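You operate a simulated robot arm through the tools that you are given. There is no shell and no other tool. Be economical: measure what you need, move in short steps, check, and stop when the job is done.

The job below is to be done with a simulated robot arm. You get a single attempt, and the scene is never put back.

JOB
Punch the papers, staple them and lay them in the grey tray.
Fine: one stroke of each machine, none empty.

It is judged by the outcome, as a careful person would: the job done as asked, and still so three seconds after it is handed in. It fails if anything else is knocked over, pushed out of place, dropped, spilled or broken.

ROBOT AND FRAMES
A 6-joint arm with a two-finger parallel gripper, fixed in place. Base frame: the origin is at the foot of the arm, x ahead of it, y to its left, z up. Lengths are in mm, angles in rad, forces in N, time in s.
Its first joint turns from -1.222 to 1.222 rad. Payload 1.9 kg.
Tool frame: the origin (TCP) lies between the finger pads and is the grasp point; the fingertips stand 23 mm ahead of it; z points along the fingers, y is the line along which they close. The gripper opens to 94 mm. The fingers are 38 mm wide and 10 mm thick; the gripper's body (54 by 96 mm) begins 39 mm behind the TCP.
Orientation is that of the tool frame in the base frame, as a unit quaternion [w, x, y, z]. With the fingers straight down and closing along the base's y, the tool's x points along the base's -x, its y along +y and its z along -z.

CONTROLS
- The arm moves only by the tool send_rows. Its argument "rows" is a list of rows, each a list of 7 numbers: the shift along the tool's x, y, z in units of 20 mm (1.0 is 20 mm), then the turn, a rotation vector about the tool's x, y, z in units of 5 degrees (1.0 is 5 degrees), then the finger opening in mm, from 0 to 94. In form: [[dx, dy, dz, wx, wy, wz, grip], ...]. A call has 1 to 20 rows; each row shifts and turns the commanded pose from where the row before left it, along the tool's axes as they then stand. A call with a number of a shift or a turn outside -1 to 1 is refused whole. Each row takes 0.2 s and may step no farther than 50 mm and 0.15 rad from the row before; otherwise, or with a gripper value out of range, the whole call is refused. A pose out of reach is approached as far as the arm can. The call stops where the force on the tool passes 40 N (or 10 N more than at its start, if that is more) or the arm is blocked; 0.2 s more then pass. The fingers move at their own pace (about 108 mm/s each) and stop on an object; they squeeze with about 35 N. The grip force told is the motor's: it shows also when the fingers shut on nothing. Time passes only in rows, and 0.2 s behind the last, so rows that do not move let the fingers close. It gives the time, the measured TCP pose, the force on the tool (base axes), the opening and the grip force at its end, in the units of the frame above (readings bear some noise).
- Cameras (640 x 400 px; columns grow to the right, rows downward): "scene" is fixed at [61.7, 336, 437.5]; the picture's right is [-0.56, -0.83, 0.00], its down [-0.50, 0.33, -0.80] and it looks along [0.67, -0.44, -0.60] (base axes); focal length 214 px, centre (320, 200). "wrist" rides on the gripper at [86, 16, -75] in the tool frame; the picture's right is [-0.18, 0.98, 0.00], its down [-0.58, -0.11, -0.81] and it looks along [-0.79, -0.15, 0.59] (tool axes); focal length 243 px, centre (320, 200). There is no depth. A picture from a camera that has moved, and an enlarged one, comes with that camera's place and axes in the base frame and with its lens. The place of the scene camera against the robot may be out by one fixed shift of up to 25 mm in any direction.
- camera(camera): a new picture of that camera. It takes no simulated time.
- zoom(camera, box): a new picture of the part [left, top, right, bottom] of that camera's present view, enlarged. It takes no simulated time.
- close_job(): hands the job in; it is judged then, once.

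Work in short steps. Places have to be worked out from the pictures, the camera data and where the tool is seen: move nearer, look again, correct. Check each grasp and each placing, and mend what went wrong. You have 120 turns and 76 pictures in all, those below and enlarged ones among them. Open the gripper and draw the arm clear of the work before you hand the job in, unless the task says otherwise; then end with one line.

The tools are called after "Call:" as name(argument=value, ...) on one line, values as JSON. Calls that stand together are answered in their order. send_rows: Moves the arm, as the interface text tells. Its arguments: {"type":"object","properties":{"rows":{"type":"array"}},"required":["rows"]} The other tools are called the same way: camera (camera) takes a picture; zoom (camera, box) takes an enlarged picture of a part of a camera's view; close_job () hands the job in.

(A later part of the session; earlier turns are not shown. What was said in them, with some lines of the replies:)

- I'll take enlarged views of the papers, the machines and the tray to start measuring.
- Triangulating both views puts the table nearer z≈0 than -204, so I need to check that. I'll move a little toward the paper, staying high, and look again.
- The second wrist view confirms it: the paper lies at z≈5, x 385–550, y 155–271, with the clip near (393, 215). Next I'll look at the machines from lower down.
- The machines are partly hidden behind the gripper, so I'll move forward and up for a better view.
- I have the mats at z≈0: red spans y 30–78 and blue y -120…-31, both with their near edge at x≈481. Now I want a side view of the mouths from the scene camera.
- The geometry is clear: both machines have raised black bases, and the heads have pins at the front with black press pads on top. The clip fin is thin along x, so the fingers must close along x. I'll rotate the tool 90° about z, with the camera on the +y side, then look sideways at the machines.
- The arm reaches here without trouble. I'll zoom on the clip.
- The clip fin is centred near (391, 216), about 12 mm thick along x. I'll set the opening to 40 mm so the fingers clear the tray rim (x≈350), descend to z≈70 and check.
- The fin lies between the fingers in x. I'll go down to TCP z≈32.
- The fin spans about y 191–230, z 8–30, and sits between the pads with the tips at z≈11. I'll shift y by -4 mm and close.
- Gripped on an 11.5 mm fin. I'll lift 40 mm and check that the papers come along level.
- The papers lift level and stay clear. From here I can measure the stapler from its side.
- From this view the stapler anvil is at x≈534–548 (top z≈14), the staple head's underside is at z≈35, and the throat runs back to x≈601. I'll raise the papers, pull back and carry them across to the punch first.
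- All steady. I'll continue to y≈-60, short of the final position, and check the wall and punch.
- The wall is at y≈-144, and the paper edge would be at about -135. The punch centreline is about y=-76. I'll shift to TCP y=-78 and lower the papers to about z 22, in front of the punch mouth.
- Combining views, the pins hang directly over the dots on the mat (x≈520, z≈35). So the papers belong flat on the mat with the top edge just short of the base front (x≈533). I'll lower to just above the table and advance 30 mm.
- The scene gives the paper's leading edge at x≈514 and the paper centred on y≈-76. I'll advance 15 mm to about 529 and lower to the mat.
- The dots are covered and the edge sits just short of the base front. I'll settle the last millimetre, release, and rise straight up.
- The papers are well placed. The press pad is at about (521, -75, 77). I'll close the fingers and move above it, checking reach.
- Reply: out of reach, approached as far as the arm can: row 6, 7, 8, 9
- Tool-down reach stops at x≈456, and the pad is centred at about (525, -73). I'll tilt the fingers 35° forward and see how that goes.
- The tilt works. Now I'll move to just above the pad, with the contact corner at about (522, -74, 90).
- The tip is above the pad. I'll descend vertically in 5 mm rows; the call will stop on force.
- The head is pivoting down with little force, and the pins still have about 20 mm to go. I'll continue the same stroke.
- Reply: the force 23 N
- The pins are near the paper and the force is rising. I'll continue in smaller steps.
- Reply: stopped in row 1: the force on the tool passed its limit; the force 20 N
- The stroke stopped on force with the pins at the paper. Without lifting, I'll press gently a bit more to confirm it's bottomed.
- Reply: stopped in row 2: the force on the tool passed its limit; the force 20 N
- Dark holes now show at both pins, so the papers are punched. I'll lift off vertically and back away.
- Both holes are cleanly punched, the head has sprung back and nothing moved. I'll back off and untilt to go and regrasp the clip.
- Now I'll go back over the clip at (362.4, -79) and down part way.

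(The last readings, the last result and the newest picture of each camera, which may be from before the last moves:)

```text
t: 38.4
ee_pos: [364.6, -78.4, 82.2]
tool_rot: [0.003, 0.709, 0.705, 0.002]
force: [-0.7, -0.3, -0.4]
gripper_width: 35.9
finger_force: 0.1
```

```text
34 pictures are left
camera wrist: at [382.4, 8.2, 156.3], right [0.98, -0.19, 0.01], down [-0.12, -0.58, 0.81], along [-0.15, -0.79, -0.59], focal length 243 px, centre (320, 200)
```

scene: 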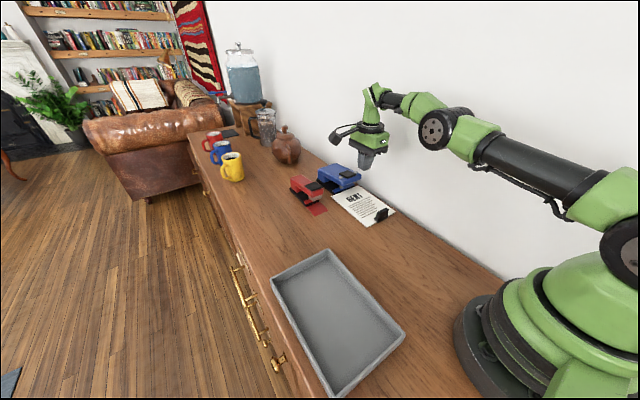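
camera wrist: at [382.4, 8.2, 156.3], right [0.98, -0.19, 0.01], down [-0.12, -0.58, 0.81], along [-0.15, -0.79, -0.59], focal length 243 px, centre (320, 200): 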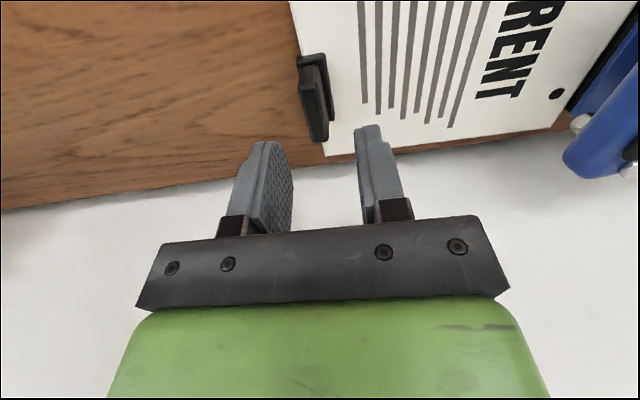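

The fin is between the fingers. I'll trim x by -2 mm, descend to z≈34.5 and close.

Call:
send_rows(rows=[[0, -0.1, 0.8, 0, 0, 0, 36], [0, 0, 0.8, 0, 0, 0, 36], [0, 0, 0.78, 0, 0, 0, 36], [0, 0, 0, 0, 0, 0, 36], [0, 0, 0, 0, 0, 0, 15], [0, 0, 0, 0, 0, 0, 0], [0, 0, 0, 0, 0, 0, 0]])

Call:
zoom(camera="wrist", box=[220, 0, 640, 240])

```text
t: 40.0
ee_pos: [363.5, -78.6, 34.9]
tool_rot: [0.003, 0.707, 0.707, 0.002]
force: [0.9, -0.1, 1.6]
gripper_width: 11.1
finger_force: 35.4
```

```text
1.52 times, centred on (430, 120) of wrist
camera zoom: at [380.1, 9.7, 109.2], right [0.98, -0.19, 0.01], down [-0.12, -0.58, 0.81], along [-0.15, -0.79, -0.59], focal length 370 px, centre (152, 322)
```

zoom: 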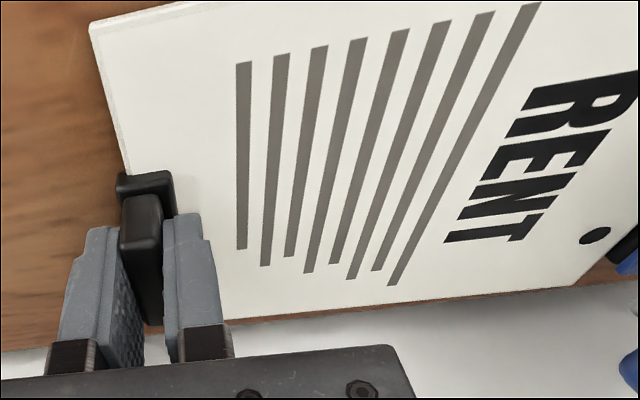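

Grasped at 11.1 mm. I'll lift 5 mm, pull straight back 52 mm out of the punch, raise, and cross to the stapler line (paper centre y=54).

Call:
send_rows(rows=[[0, 0, -0.25, 0, 0, 0, 0], [0, -0.65, 0, 0, 0, 0, 0], [0, -0.65, 0, 0, 0, 0, 0], [0, -0.65, 0, 0, 0, 0, 0], [0, -0.65, 0, 0, 0, 0, 0], [0, 0, -0.9, 0, 0, 0, 0], [0, 0, -0.9, 0, 0, 0, 0], [0.93, 0, 0, 0, 0, 0, 0], [0.93, 0, 0, 0, 0, 0, 0], [0.93, 0, 0, 0, 0, 0, 0], [0.93, 0, 0, 0, 0, 0, 0], [0.93, 0, 0, 0, 0, 0, 0], [0.93, 0, 0, 0, 0, 0, 0], [0.93, 0, 0, 0, 0, 0, 0]])

Call:
zoom(camera="scene", box=[270, 150, 390, 235])

Call:
camera(camera="wrist")

```text
t: 43.0
ee_pos: [310.9, 53.3, 73.1]
tool_rot: [0.002, 0.708, 0.706, 0.002]
force: [-0.6, -0.2, -1.2]
gripper_width: 11.2
finger_force: 34.9
```

```text
4.71 times, centred on (330, 192) of scene
camera zoom: at [61.8, 336.0, 437.5], right [-0.56, -0.83, 0.0], down [-0.5, 0.33, -0.8], along [0.67, -0.44, -0.6], focal length 1009 px, centre (273, 235)
```

zoom: 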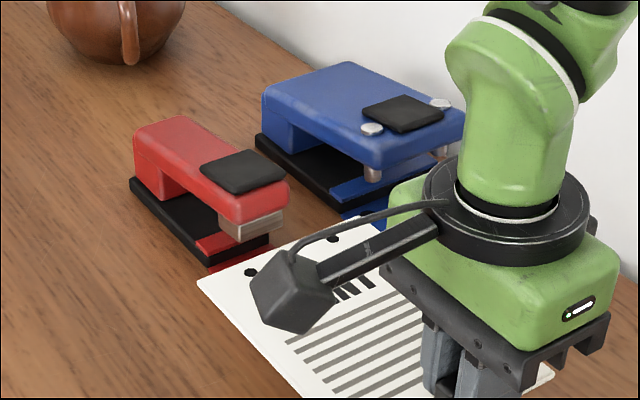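

```text
31 pictures are left
camera wrist: at [329.0, 141.3, 149.1], right [0.98, -0.19, 0.01], down [-0.12, -0.58, 0.81], along [-0.15, -0.79, -0.59], focal length 243 px, centre (320, 200)
```

wrist: 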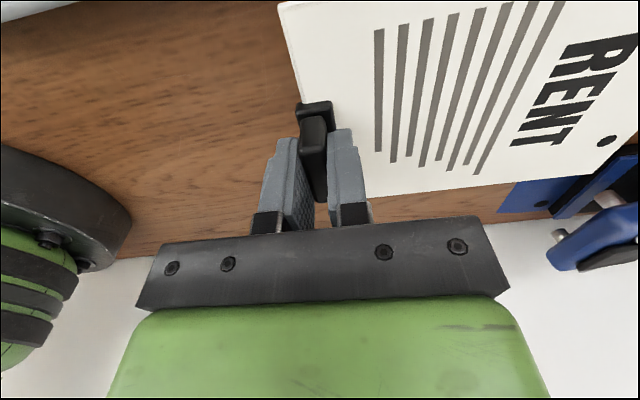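

I'll lower to just above the table, trim y, and advance to about 20 mm short.

Call:
send_rows(rows=[[-0.08, 0, 0.85, 0, 0, 0, 0], [0, 0, 0.83, 0, 0, 0, 0], [0, 0.8, 0, 0, 0, 0, 0], [0, 0.75, 0, 0, 0, 0, 0]])

Call:
zoom(camera="scene", box=[280, 160, 360, 215])

```text
t: 44.0
ee_pos: [342.2, 51.2, 40.9]
tool_rot: [0.002, 0.708, 0.706, 0.002]
force: [-0.7, -0.5, -0.5]
gripper_width: 10.9
finger_force: 35.2
```

```text
7.27 times, centred on (320, 188) of scene
camera zoom: at [61.7, 336.0, 437.5], right [-0.56, -0.83, 0.0], down [-0.5, 0.33, -0.8], along [0.67, -0.44, -0.6], focal length 1560 px, centre (320, 291)
```

zoom: 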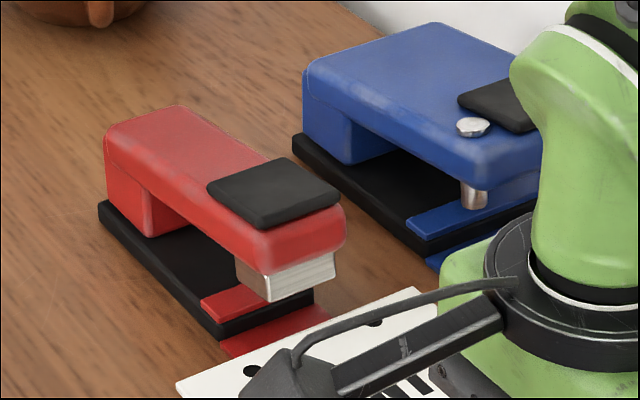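

Clear and aligned. I'll advance 20 mm and lower onto the mat.

Call:
send_rows(rows=[[0, 0.5, 0, 0, 0, 0, 0], [0, 0.5, 0, 0, 0, 0, 0], [0, 0, 0.15, 0, 0, 0, 0], [0, 0, 0.1, 0, 0, 0, 0], [0, 0, 0.05, 0, 0, 0, 0]])

Call:
zoom(camera="scene", box=[280, 160, 360, 215])

```text
t: 45.2
ee_pos: [360.7, 50.4, 35.8]
tool_rot: [0.003, 0.708, 0.706, 0.003]
force: [0.2, 0.0, 1.2]
gripper_width: 11.5
finger_force: 35.0
```

```text
7.27 times, centred on (320, 188) of scene
camera zoom: at [61.7, 336.0, 437.6], right [-0.56, -0.83, 0.0], down [-0.5, 0.33, -0.8], along [0.67, -0.44, -0.6], focal length 1560 px, centre (320, 291)
```

zoom: 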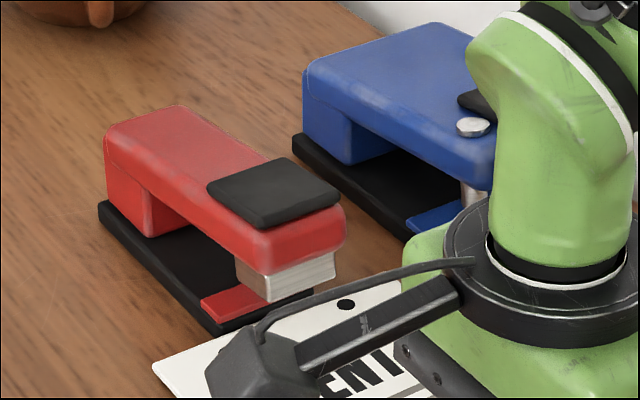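

The leading edge is right at the base front under the staple head. I'll release and rise.

Call:
send_rows(rows=[[0, 0, 0.05, 0, 0, 0, 0], [0, 0, 0, 0, 0, 0, 30], [0, 0, 0, 0, 0, 0, 36], [0, 0, -0.5, 0, 0, 0, 36], [0, 0, -0.9, 0, 0, 0, 36], [0, 0, -0.9, 0, 0, 0, 36], [0, 0, -0.9, 0, 0, 0, 36], [0, 0, -0.9, 0, 0, 0, 36], [0, 0, -0.9, 0, 0, 0, 36], [0, 0.9, -0.4, 0, 0, 0, 10], [0, 0.9, 0, 0, 0, 0, 0], [0, 0.9, 0, 0, 0, 0, 0], [0, 0.9, 0, 0, 0, 0, 0]])

Call:
zoom(camera="scene", box=[270, 160, 350, 215])

Call:
camera(camera="wrist")

```text
t: 48.0
ee_pos: [433.1, 49.8, 142.9]
tool_rot: [0.003, 0.708, 0.706, 0.002]
force: [0.4, -0.1, -0.2]
gripper_width: 0.2
finger_force: 35.1
```

```text
7.27 times, centred on (310, 188) of scene
camera zoom: at [61.7, 336.0, 437.5], right [-0.56, -0.83, 0.0], down [-0.5, 0.33, -0.8], along [0.67, -0.44, -0.6], focal length 1560 px, centre (393, 291)
```

zoom: 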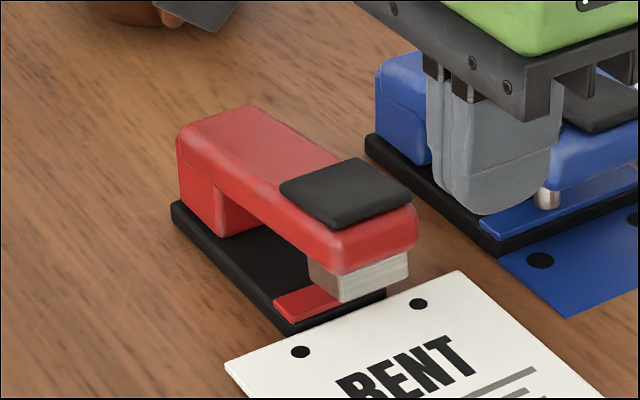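

```text
27 pictures are left
camera wrist: at [450.5, 137.2, 217.2], right [0.98, -0.19, 0.01], down [-0.12, -0.58, 0.81], along [-0.15, -0.79, -0.59], focal length 243 px, centre (320, 200)
```

wrist: 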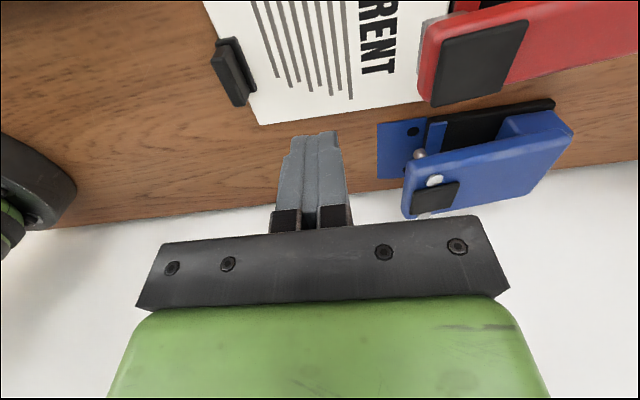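

The papers lie centred under the staple head. The stapler pad centre is at about (527, 54, 73). I'll tilt 35° and move above it.

Call:
send_rows(rows=[[0, 0, 0, -1, 0, 0, 0], [0, 0, 0, -1, 0, 0, 0], [0, 0, 0, -1, 0, 0, 0], [0, 0, 0, -1, 0, 0, 0], [0, 0, 0, -1, 0, 0, 0], [0, 0, 0, -1, 0, 0, 0], [0, 0, 0, -1, 0, 0, 0], [0.035, 0.54, 0.76, 0, 0, 0, 0], [0.035, 0.54, 0.76, 0, 0, 0, 0], [0.035, 0.54, 0.76, 0, 0, 0, 0], [0.035, 0.54, 0.76, 0, 0, 0, 0], [0.035, 0.54, 0.76, 0, 0, 0, 0]])

Call:
zoom(camera="scene", box=[270, 150, 350, 205])

Call:
camera(camera="wrist")

```text
t: 50.6
ee_pos: [524.8, 50.4, 111.6]
tool_rot: [0.215, 0.675, 0.673, 0.216]
force: [-0.2, 0.2, 0.3]
gripper_width: 0.2
finger_force: 35.0
out of reach, approached as far as the arm can: row 7
```

```text
7.27 times, centred on (310, 178) of scene
camera zoom: at [61.7, 336.0, 437.5], right [-0.56, -0.83, 0.0], down [-0.5, 0.33, -0.8], along [0.67, -0.44, -0.6], focal length 1560 px, centre (393, 364)
```

zoom: 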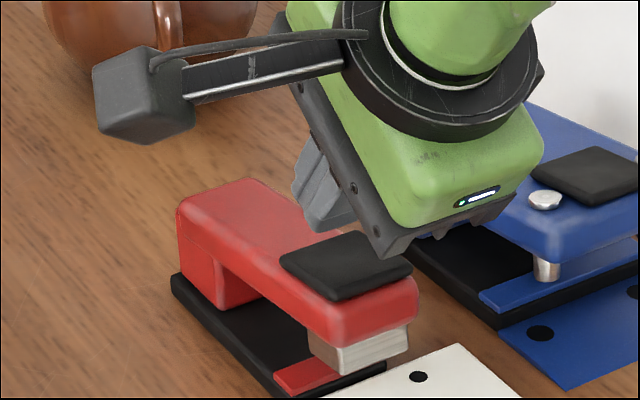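

```text
25 pictures are left
camera wrist: at [495.9, 138.0, 182.8], right [0.8, -0.19, 0.57], down [-0.56, -0.58, 0.59], along [0.22, -0.79, -0.57], focal length 243 px, centre (320, 200)
```

wrist: 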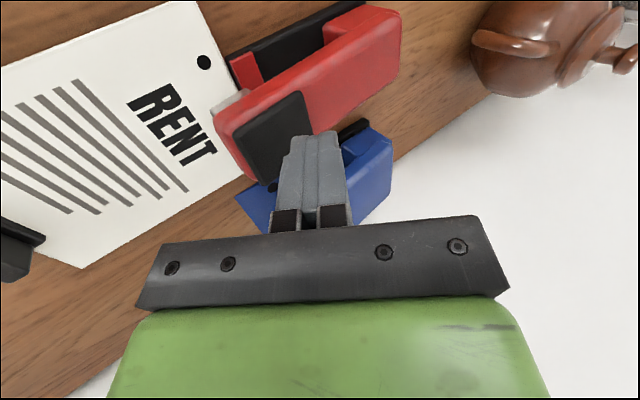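

The tip is a little far back on the pad. I'll shift 6 mm toward the robot and +2 mm in y, then descend 30 mm with the force stop.

Call:
send_rows(rows=[[0.1, -0.245, -0.17, 0, 0, 0, 0], [0, -0.1435, 0.205, 0, 0, 0, 0], [0, -0.1435, 0.205, 0, 0, 0, 0], [0, -0.1435, 0.205, 0, 0, 0, 0], [0, -0.1435, 0.205, 0, 0, 0, 0], [0, -0.1435, 0.205, 0, 0, 0, 0]])

Call:
zoom(camera="scene", box=[270, 150, 350, 205])

```text
t: 52.0
ee_pos: [518.8, 55.2, 89.9]
tool_rot: [0.215, 0.674, 0.673, 0.215]
force: [-3.4, 2.7, 4.3]
gripper_width: 0.0
finger_force: 35.2
```

```text
7.27 times, centred on (310, 178) of scene
camera zoom: at [61.7, 336.0, 437.6], right [-0.56, -0.83, 0.0], down [-0.5, 0.33, -0.8], along [0.67, -0.44, -0.6], focal length 1560 px, centre (393, 364)
```

zoom: 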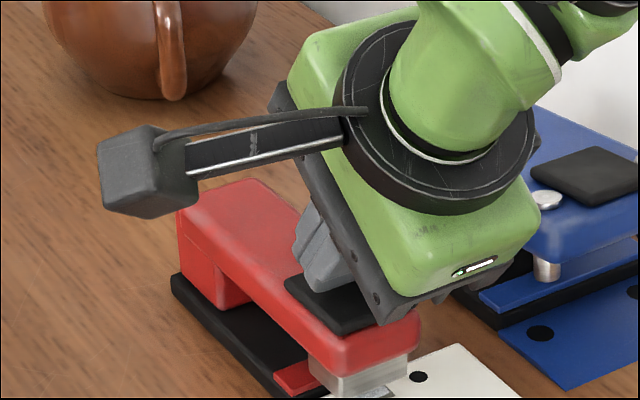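

The staple head is well down. I'll continue the same stroke in smaller steps until it's bottomed.

Call:
send_rows(rows=[[0, -0.1148, 0.164, 0, 0, 0, 0], [0, -0.1148, 0.164, 0, 0, 0, 0], [0, -0.086, 0.123, 0, 0, 0, 0], [0, -0.086, 0.123, 0, 0, 0, 0], [0, -0.086, 0.123, 0, 0, 0, 0], [0, -0.086, 0.123, 0, 0, 0, 0]])

Call:
zoom(camera="scene", box=[280, 165, 340, 205])

```text
t: 53.1
ee_pos: [519.4, 53.4, 76.7]
tool_rot: [0.217, 0.674, 0.672, 0.216]
force: [-10.9, -0.6, 10.6]
gripper_width: 0.1
finger_force: 35.2
stopped in row 5: the force on the tool passed its limit (the readings are from after the stop); the commanded pose is now the measured one
```

```text
10.00 times, centred on (310, 185) of scene
camera zoom: at [61.7, 336.0, 437.6], right [-0.56, -0.83, 0.0], down [-0.5, 0.33, -0.8], along [0.67, -0.44, -0.6], focal length 2145 px, centre (420, 350)
```

zoom: 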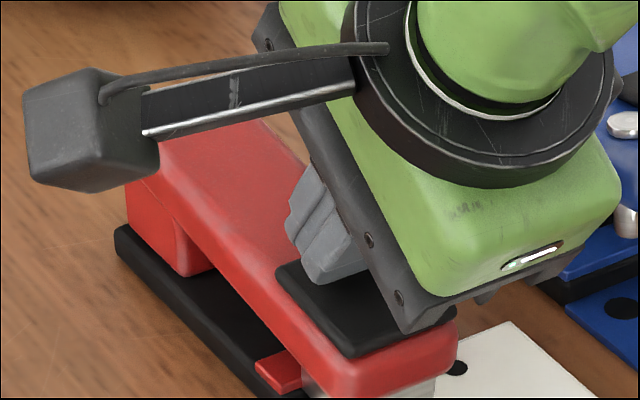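

The force stop was reached. I'll press once more gently without lifting, and view the staple point.

Call:
send_rows(rows=[[0, -0.03, 0.04, 0, 0, 0, 0], [0, -0.03, 0.04, 0, 0, 0, 0], [0, -0.03, 0.04, 0, 0, 0, 0], [0, -0.03, 0.04, 0, 0, 0, 0], [0, -0.03, 0.04, 0, 0, 0, 0]])

Call:
zoom(camera="scene", box=[290, 180, 350, 220])

```text
t: 53.8
ee_pos: [521.2, 53.3, 74.3]
tool_rot: [0.218, 0.674, 0.671, 0.218]
force: [-10.9, -1.5, 11.7]
gripper_width: 0.0
finger_force: 35.5
stopped in row 3: the force on the tool passed its limit (the readings are from after the stop); the commanded pose is now the measured one
```

```text
10.00 times, centred on (320, 200) of scene
camera zoom: at [61.7, 336.0, 437.6], right [-0.56, -0.83, 0.0], down [-0.5, 0.33, -0.8], along [0.67, -0.44, -0.6], focal length 2145 px, centre (320, 200)
```

zoom: 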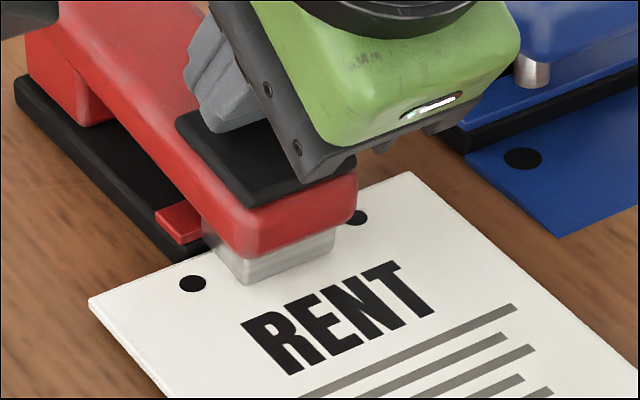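

The staple head is firmly on the paper. I'll lift off.

Call:
send_rows(rows=[[0, 0.287, -0.41, 0, 0, 0, 0], [0, 0.287, -0.41, 0, 0, 0, 0], [0, 0.287, -0.41, 0, 0, 0, 0], [0, 0.287, -0.41, 0, 0, 0, 0], [0, 0.287, -0.41, 0, 0, 0, 0], [0, 0.287, -0.41, 0, 0, 0, 0], [0, 0.287, -0.41, 0, 0, 0, 0]])

Call:
zoom(camera="scene", box=[280, 165, 355, 220])

```text
t: 55.4
ee_pos: [517.9, 51.9, 144.3]
tool_rot: [0.218, 0.674, 0.671, 0.218]
force: [-0.5, -0.3, 0.1]
gripper_width: 0.0
finger_force: 34.4
```

```text
7.27 times, centred on (318, 192) of scene
camera zoom: at [61.7, 336.0, 437.5], right [-0.56, -0.83, 0.0], down [-0.5, 0.33, -0.8], along [0.67, -0.44, -0.6], focal length 1560 px, centre (338, 254)
```

zoom: 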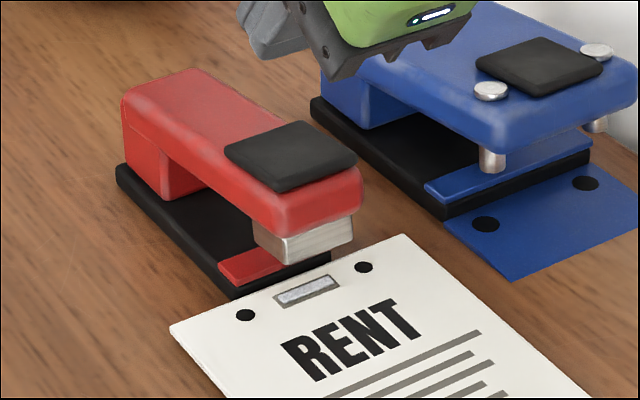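

The staple is in, centred between the holes. I'll back off, untilt and return above the clip at (362, 51).

Call:
send_rows(rows=[[0, -0.755, -0.62, 0, 0, 0, 0], [0, -0.755, -0.62, 0, 0, 0, 0], [0, -0.755, -0.62, 0, 0, 0, 0], [0, -0.755, -0.62, 0, 0, 0, 0], [0, 0, 0, 0.9, 0, 0, 10], [0, 0, 0, 0.9, 0, 0, 20], [0, 0, 0, 0.9, 0, 0, 36], [0, 0, 0, 0.9, 0, 0, 36], [0, 0, 0, 0.9, 0, 0, 36], [0, 0, 0, 0.9, 0, 0, 36], [0, 0, 0, 0.9, 0, 0, 36], [0, 0, 0, 0.9, 0, 0, 36], [0, -0.95, 0, 0, 0, 0, 36], [0, -0.95, 0, 0, 0, 0, 36], [0, -0.95, 0, 0, 0, 0, 36], [0, -0.95, 0, 0, 0, 0, 36]])

```text
t: 58.8
ee_pos: [364.9, 50.0, 150.9]
tool_rot: [0.0, 0.708, 0.706, 0.0]
force: [1.0, -0.1, 0.4]
gripper_width: 36.1
finger_force: 0.1
out of reach, approached as far as the arm can: row 6
```

Now down to z≈80, trimming x to 361, and check.

Call:
send_rows(rows=[[0, -0.18, 0.9, 0, 0, 0, 36], [0, 0, 0.9, 0, 0, 0, 36], [0, 0, 0.9, 0, 0, 0, 36], [0, 0, 0.9, 0, 0, 0, 36]])

Call:
camera(camera="wrist")

```text
t: 59.8
ee_pos: [361.4, 49.5, 76.9]
tool_rot: [-0.001, 0.708, 0.706, 0.0]
force: [0.2, 0.1, -0.2]
gripper_width: 36.0
finger_force: 0.0
```

```text
20 pictures are left
camera wrist: at [380.3, 136.5, 151.6], right [0.98, -0.19, 0.0], down [-0.11, -0.58, 0.81], along [-0.15, -0.79, -0.59], focal length 243 px, centre (320, 200)
```

wrist: 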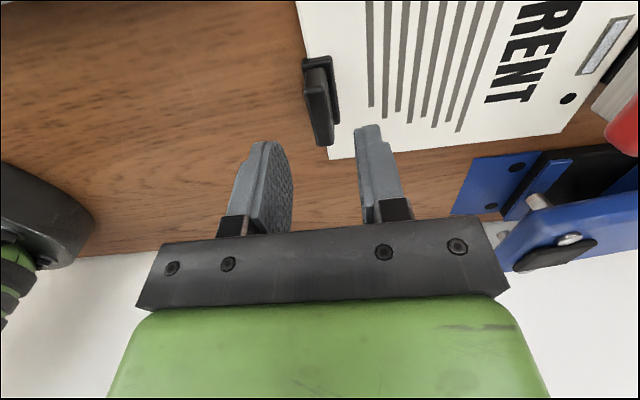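

Aligned. I'll descend, trim x by +1.5 mm, and close.

Call:
send_rows(rows=[[0, 0.07, 0.7, 0, 0, 0, 36], [0, 0, 0.7, 0, 0, 0, 36], [0, 0, 0.7, 0, 0, 0, 36], [0, 0, 0, 0, 0, 0, 36], [0, 0, 0, 0, 0, 0, 15], [0, 0, 0, 0, 0, 0, 0], [0, 0, 0, 0, 0, 0, 0]])

```text
t: 61.4
ee_pos: [363.7, 49.6, 37.6]
tool_rot: [-0.001, 0.708, 0.706, -0.001]
force: [-0.3, -0.4, 2.4]
gripper_width: 11.3
finger_force: 34.6
```

Gripped at 11.3 mm. I'll pull back out of the stapler, lift, and carry to above the tray (outer x≈123–345, y≈135–276), aiming at TCP (161, 202).

Call:
send_rows(rows=[[0, 0, -0.2, 0, 0, 0, 0], [0, -0.8, 0, 0, 0, 0, 0], [0, -0.8, 0, 0, 0, 0, 0], [0, -0.8, 0, 0, 0, 0, 0], [0, 0, -0.9, 0, 0, 0, 0], [0, 0, -0.9, 0, 0, 0, 0], [0, 0, -0.9, 0, 0, 0, 0], [0, 0, -0.9, 0, 0, 0, 0], [0.95, -0.96, 0, 0, 0, 0, 0], [0.95, -0.96, 0, 0, 0, 0, 0], [0.95, -0.96, 0, 0, 0, 0, 0], [0.95, -0.96, 0, 0, 0, 0, 0], [0.95, -0.96, 0, 0, 0, 0, 0], [0.95, -0.96, 0, 0, 0, 0, 0], [0.95, -0.96, 0, 0, 0, 0, 0], [0.95, -0.96, 0, 0, 0, 0, 0]])

Call:
camera(camera="wrist")

Call:
camera(camera="scene")

```text
t: 64.8
ee_pos: [163.4, 202.3, 113.0]
tool_rot: [-0.001, 0.709, 0.706, -0.001]
force: [-0.4, -0.4, -0.6]
gripper_width: 11.1
finger_force: 34.5
```

```text
19 pictures are left
camera wrist: at [182.0, 290.2, 187.1], right [0.98, -0.19, 0.0], down [-0.11, -0.58, 0.81], along [-0.15, -0.79, -0.59], focal length 243 px, centre (320, 200)
```

wrist: 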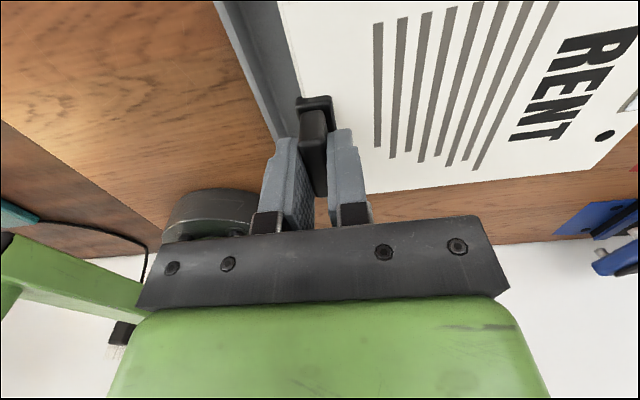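

```text
18 pictures are left
```

scene: 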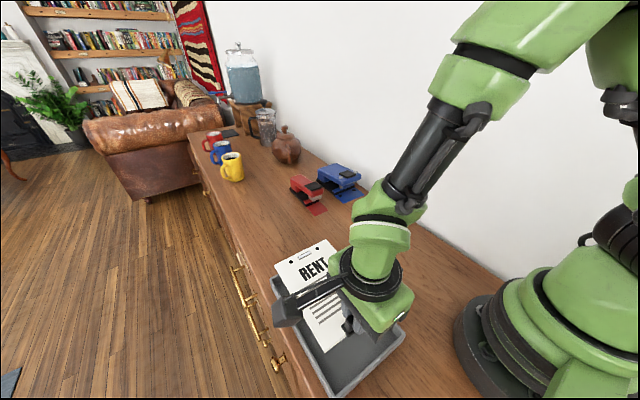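

I'll lower to paper height ≈43, just above the rim, and check alignment in both views.

Call:
send_rows(rows=[[0, 0, 0.8, 0, 0, 0, 0], [0, 0, 0.8, 0, 0, 0, 0]])

Call:
zoom(camera="scene", box=[250, 230, 420, 400])

Call:
zoom(camera="wrist", box=[200, 0, 640, 240])

```text
t: 65.4
ee_pos: [162.5, 203.1, 79.7]
tool_rot: [-0.001, 0.709, 0.706, -0.001]
force: [-0.1, -0.2, -0.5]
gripper_width: 11.4
finger_force: 35.0
```

```text
2.35 times, centred on (335, 315) of scene
camera zoom: at [61.7, 336.0, 437.5], right [-0.56, -0.83, 0.0], down [-0.5, 0.33, -0.8], along [0.67, -0.44, -0.6], focal length 505 px, centre (285, -71)
```

zoom: 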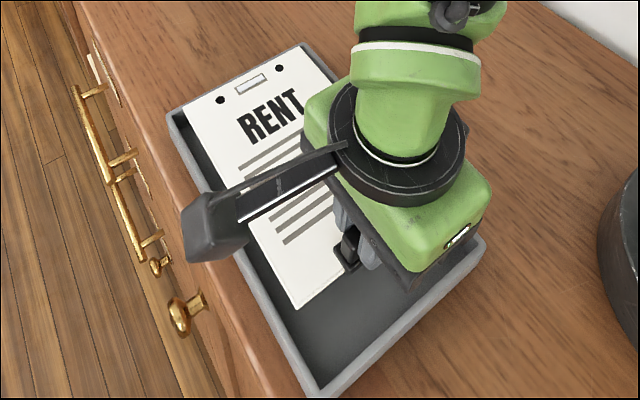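

```text
1.45 times, centred on (420, 120) of wrist
camera zoom: at [181.0, 289.8, 154.4], right [0.98, -0.19, 0.0], down [-0.11, -0.58, 0.81], along [-0.15, -0.79, -0.59], focal length 353 px, centre (174, 316)
```

zoom: 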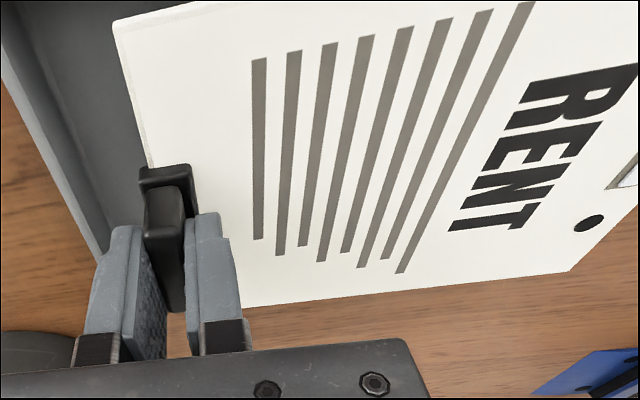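

The paper spans x 161–329, y 148–265, and the tray rim is x 121–339, y 135–274. I'll shift -6 mm in x and -1 mm in y, then lower into the tray.

Call:
send_rows(rows=[[-0.06, -0.3, 0, 0, 0, 0, 0], [0, 0, 0.6, 0, 0, 0, 0], [0, 0, 0.5, 0, 0, 0, 0], [0, 0, 0.4, 0, 0, 0, 0]])

Call:
zoom(camera="scene", box=[250, 230, 420, 400])

Call:
zoom(camera="wrist", box=[200, 0, 640, 240])

```text
t: 66.4
ee_pos: [156.6, 201.7, 49.5]
tool_rot: [-0.001, 0.708, 0.706, 0.0]
force: [-0.5, -0.1, -0.2]
gripper_width: 11.1
finger_force: 35.0
```

```text
2.35 times, centred on (335, 315) of scene
camera zoom: at [61.7, 336.0, 437.5], right [-0.56, -0.83, 0.0], down [-0.5, 0.33, -0.8], along [0.67, -0.44, -0.6], focal length 505 px, centre (285, -71)
```

zoom: 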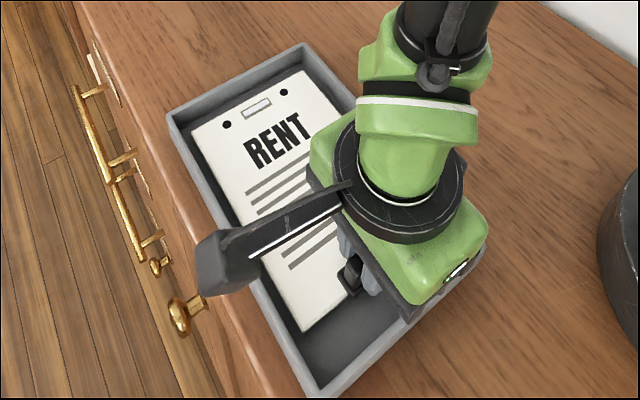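

```text
1.45 times, centred on (420, 120) of wrist
camera zoom: at [175.1, 288.9, 124.8], right [0.98, -0.19, 0.0], down [-0.11, -0.58, 0.81], along [-0.15, -0.79, -0.59], focal length 353 px, centre (174, 316)
```

zoom: 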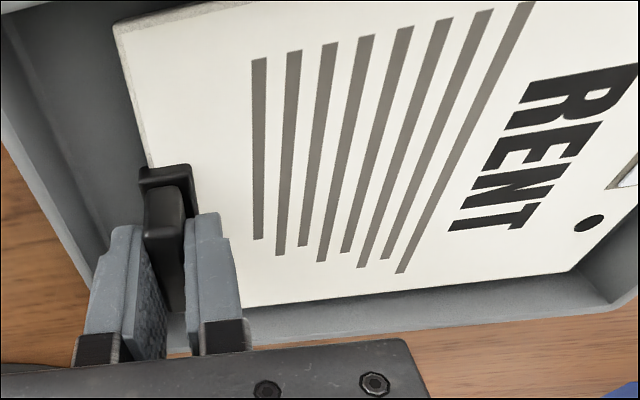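

The papers are inside the tray walls. I'll lower the last few mm in small steps.

Call:
send_rows(rows=[[0, 0, 0.1, 0, 0, 0, 0], [0, 0, 0.1, 0, 0, 0, 0], [0, 0, 0.1, 0, 0, 0, 0]])

```text
t: 67.2
ee_pos: [156.4, 202.7, 43.8]
tool_rot: [-0.001, 0.707, 0.707, -0.001]
force: [-0.7, 1.0, -1.8]
gripper_width: 11.3
finger_force: 35.4
```

Call:
send_rows(rows=[[0, 0, 0.06, 0, 0, 0, 0], [0, 0, 0.06, 0, 0, 0, 0], [0, 0, 0, 0, 0, 0, 0]])

Call:
zoom(camera="wrist", box=[200, 0, 640, 240])

```text
t: 68.0
ee_pos: [156.0, 201.5, 42.0]
tool_rot: [-0.001, 0.708, 0.706, 0.0]
force: [-0.1, 0.5, 0.1]
gripper_width: 11.3
finger_force: 34.6
```

```text
1.45 times, centred on (420, 120) of wrist
camera zoom: at [174.7, 288.8, 116.8], right [0.98, -0.19, 0.0], down [-0.11, -0.58, 0.81], along [-0.15, -0.79, -0.59], focal length 353 px, centre (174, 316)
```

zoom: 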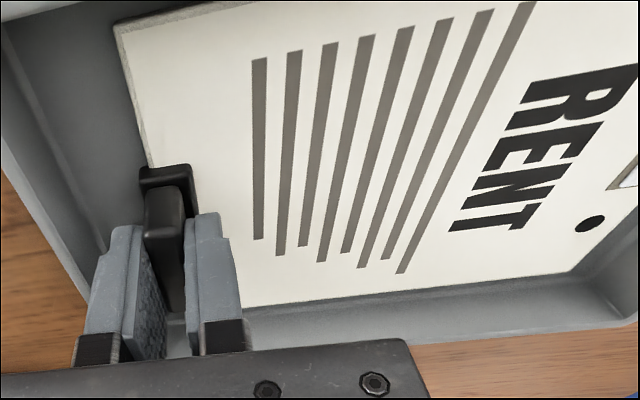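

Still no contact felt, so a little lower.

Call:
send_rows(rows=[[0, 0, 0.05, 0, 0, 0, 0], [0, 0, 0.05, 0, 0, 0, 0], [0, 0, 0, 0, 0, 0, 0]])

```text
t: 68.8
ee_pos: [156.9, 201.9, 41.9]
tool_rot: [-0.001, 0.708, 0.706, 0.0]
force: [-1.2, -3.8, 32.0]
gripper_width: 11.0
finger_force: 35.1
```

Contact with the floor: 32 N upward. I'll relieve 1 mm, then open to 24 and rise straight up.

Call:
send_rows(rows=[[0, 0, -0.06, 0, 0, 0, 0], [0, 0, 0, 0, 0, 0, 18], [0, 0, 0, 0, 0, 0, 24], [0, 0, -0.3, 0, 0, 0, 24], [0, 0, -0.6, 0, 0, 0, 24], [0, 0, -0.9, 0, 0, 0, 24], [0, 0, -0.9, 0, 0, 0, 24], [0, 0, -0.9, 0, 0, 0, 24], [0, 0, -0.9, 0, 0, 0, 24], [0, 0, -0.9, 0, 0, 0, 24], [0, 0, -0.9, 0, 0, 0, 24]])

Call:
camera(camera="scene")

Call:
camera(camera="wrist")

```text
t: 71.2
ee_pos: [158.3, 200.6, 167.6]
tool_rot: [-0.002, 0.709, 0.706, -0.001]
force: [0.7, 0.1, -0.1]
gripper_width: 24.0
finger_force: 0.0
```

```text
12 pictures are left
```

scene: 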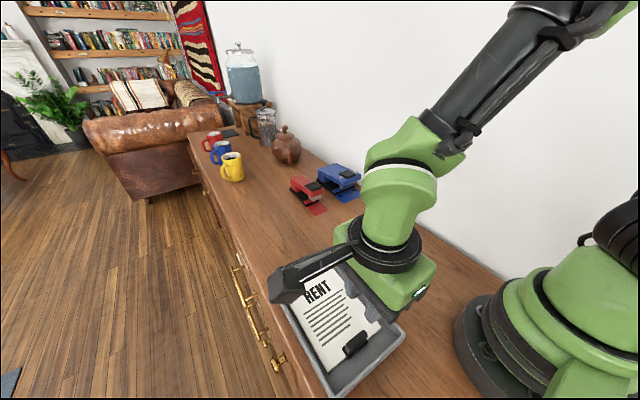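

```text
11 pictures are left
camera wrist: at [176.3, 288.5, 241.5], right [0.98, -0.19, 0.0], down [-0.11, -0.58, 0.81], along [-0.15, -0.79, -0.59], focal length 243 px, centre (320, 200)
```

wrist: 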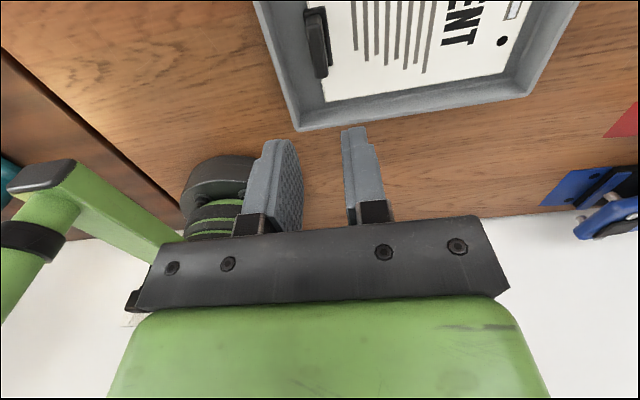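

The papers lie flat inside the tray. I'll draw the arm clear of the work, up and toward the middle, and take a final look.

Call:
send_rows(rows=[[-0.95, 0.6, -0.5, 0, 0, 0, 60], [-0.95, 0.6, -0.5, 0, 0, 0, 90], [-0.95, 0.6, -0.5, 0, 0, 0, 90], [-0.95, 0.6, -0.5, 0, 0, 0, 90], [-0.95, 0.6, -0.5, 0, 0, 0, 90], [-0.95, 0.6, -0.5, 0, 0, 0, 90], [-0.95, 0.6, 0, 0, 0, 0, 90], [-0.95, 0.6, 0, 0, 0, 0, 90], [-0.95, 0.6, 0, 0, 0, 0, 90], [-0.95, 0.6, 0, 0, 0, 0, 90]])

Call:
camera(camera="scene")

Call:
zoom(camera="scene", box=[250, 230, 420, 400])

```text
t: 73.4
ee_pos: [276.5, 11.1, 226.5]
tool_rot: [-0.001, 0.708, 0.706, -0.001]
force: [0.2, -0.9, -1.1]
gripper_width: 89.9
finger_force: 0.1
```

```text
10 pictures are left
```

scene: 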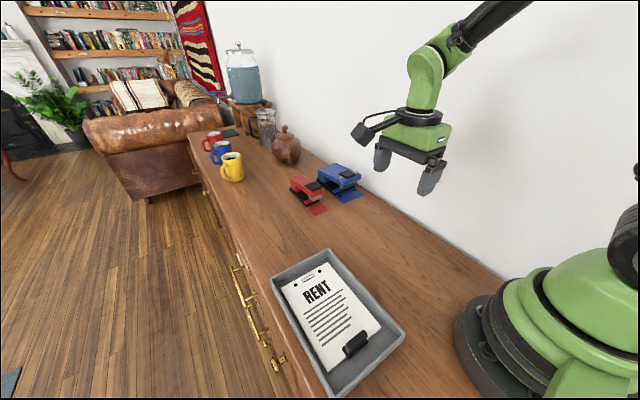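

```text
2.35 times, centred on (335, 315) of scene
camera zoom: at [61.7, 336.0, 437.5], right [-0.56, -0.83, 0.0], down [-0.5, 0.33, -0.8], along [0.67, -0.44, -0.6], focal length 505 px, centre (285, -71)
```

zoom: 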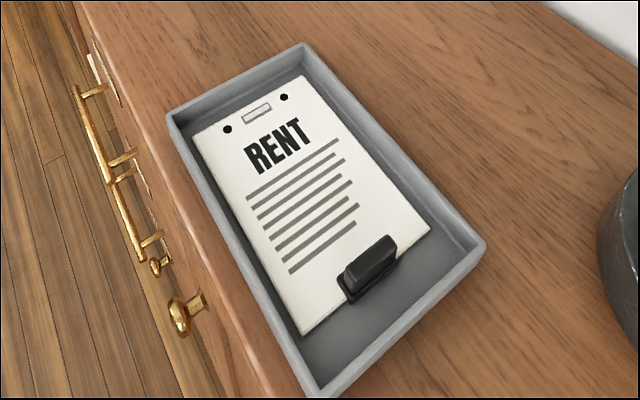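

The papers are punched, stapled and flat in the tray, everything else is in place, and the arm is clear. I'm handing the job in.

Call:
close_job()

```text
The job is handed in.
```

The papers were punched once and stapled once, with no empty strokes, and now lie flat in the grey tray; nothing else was moved.
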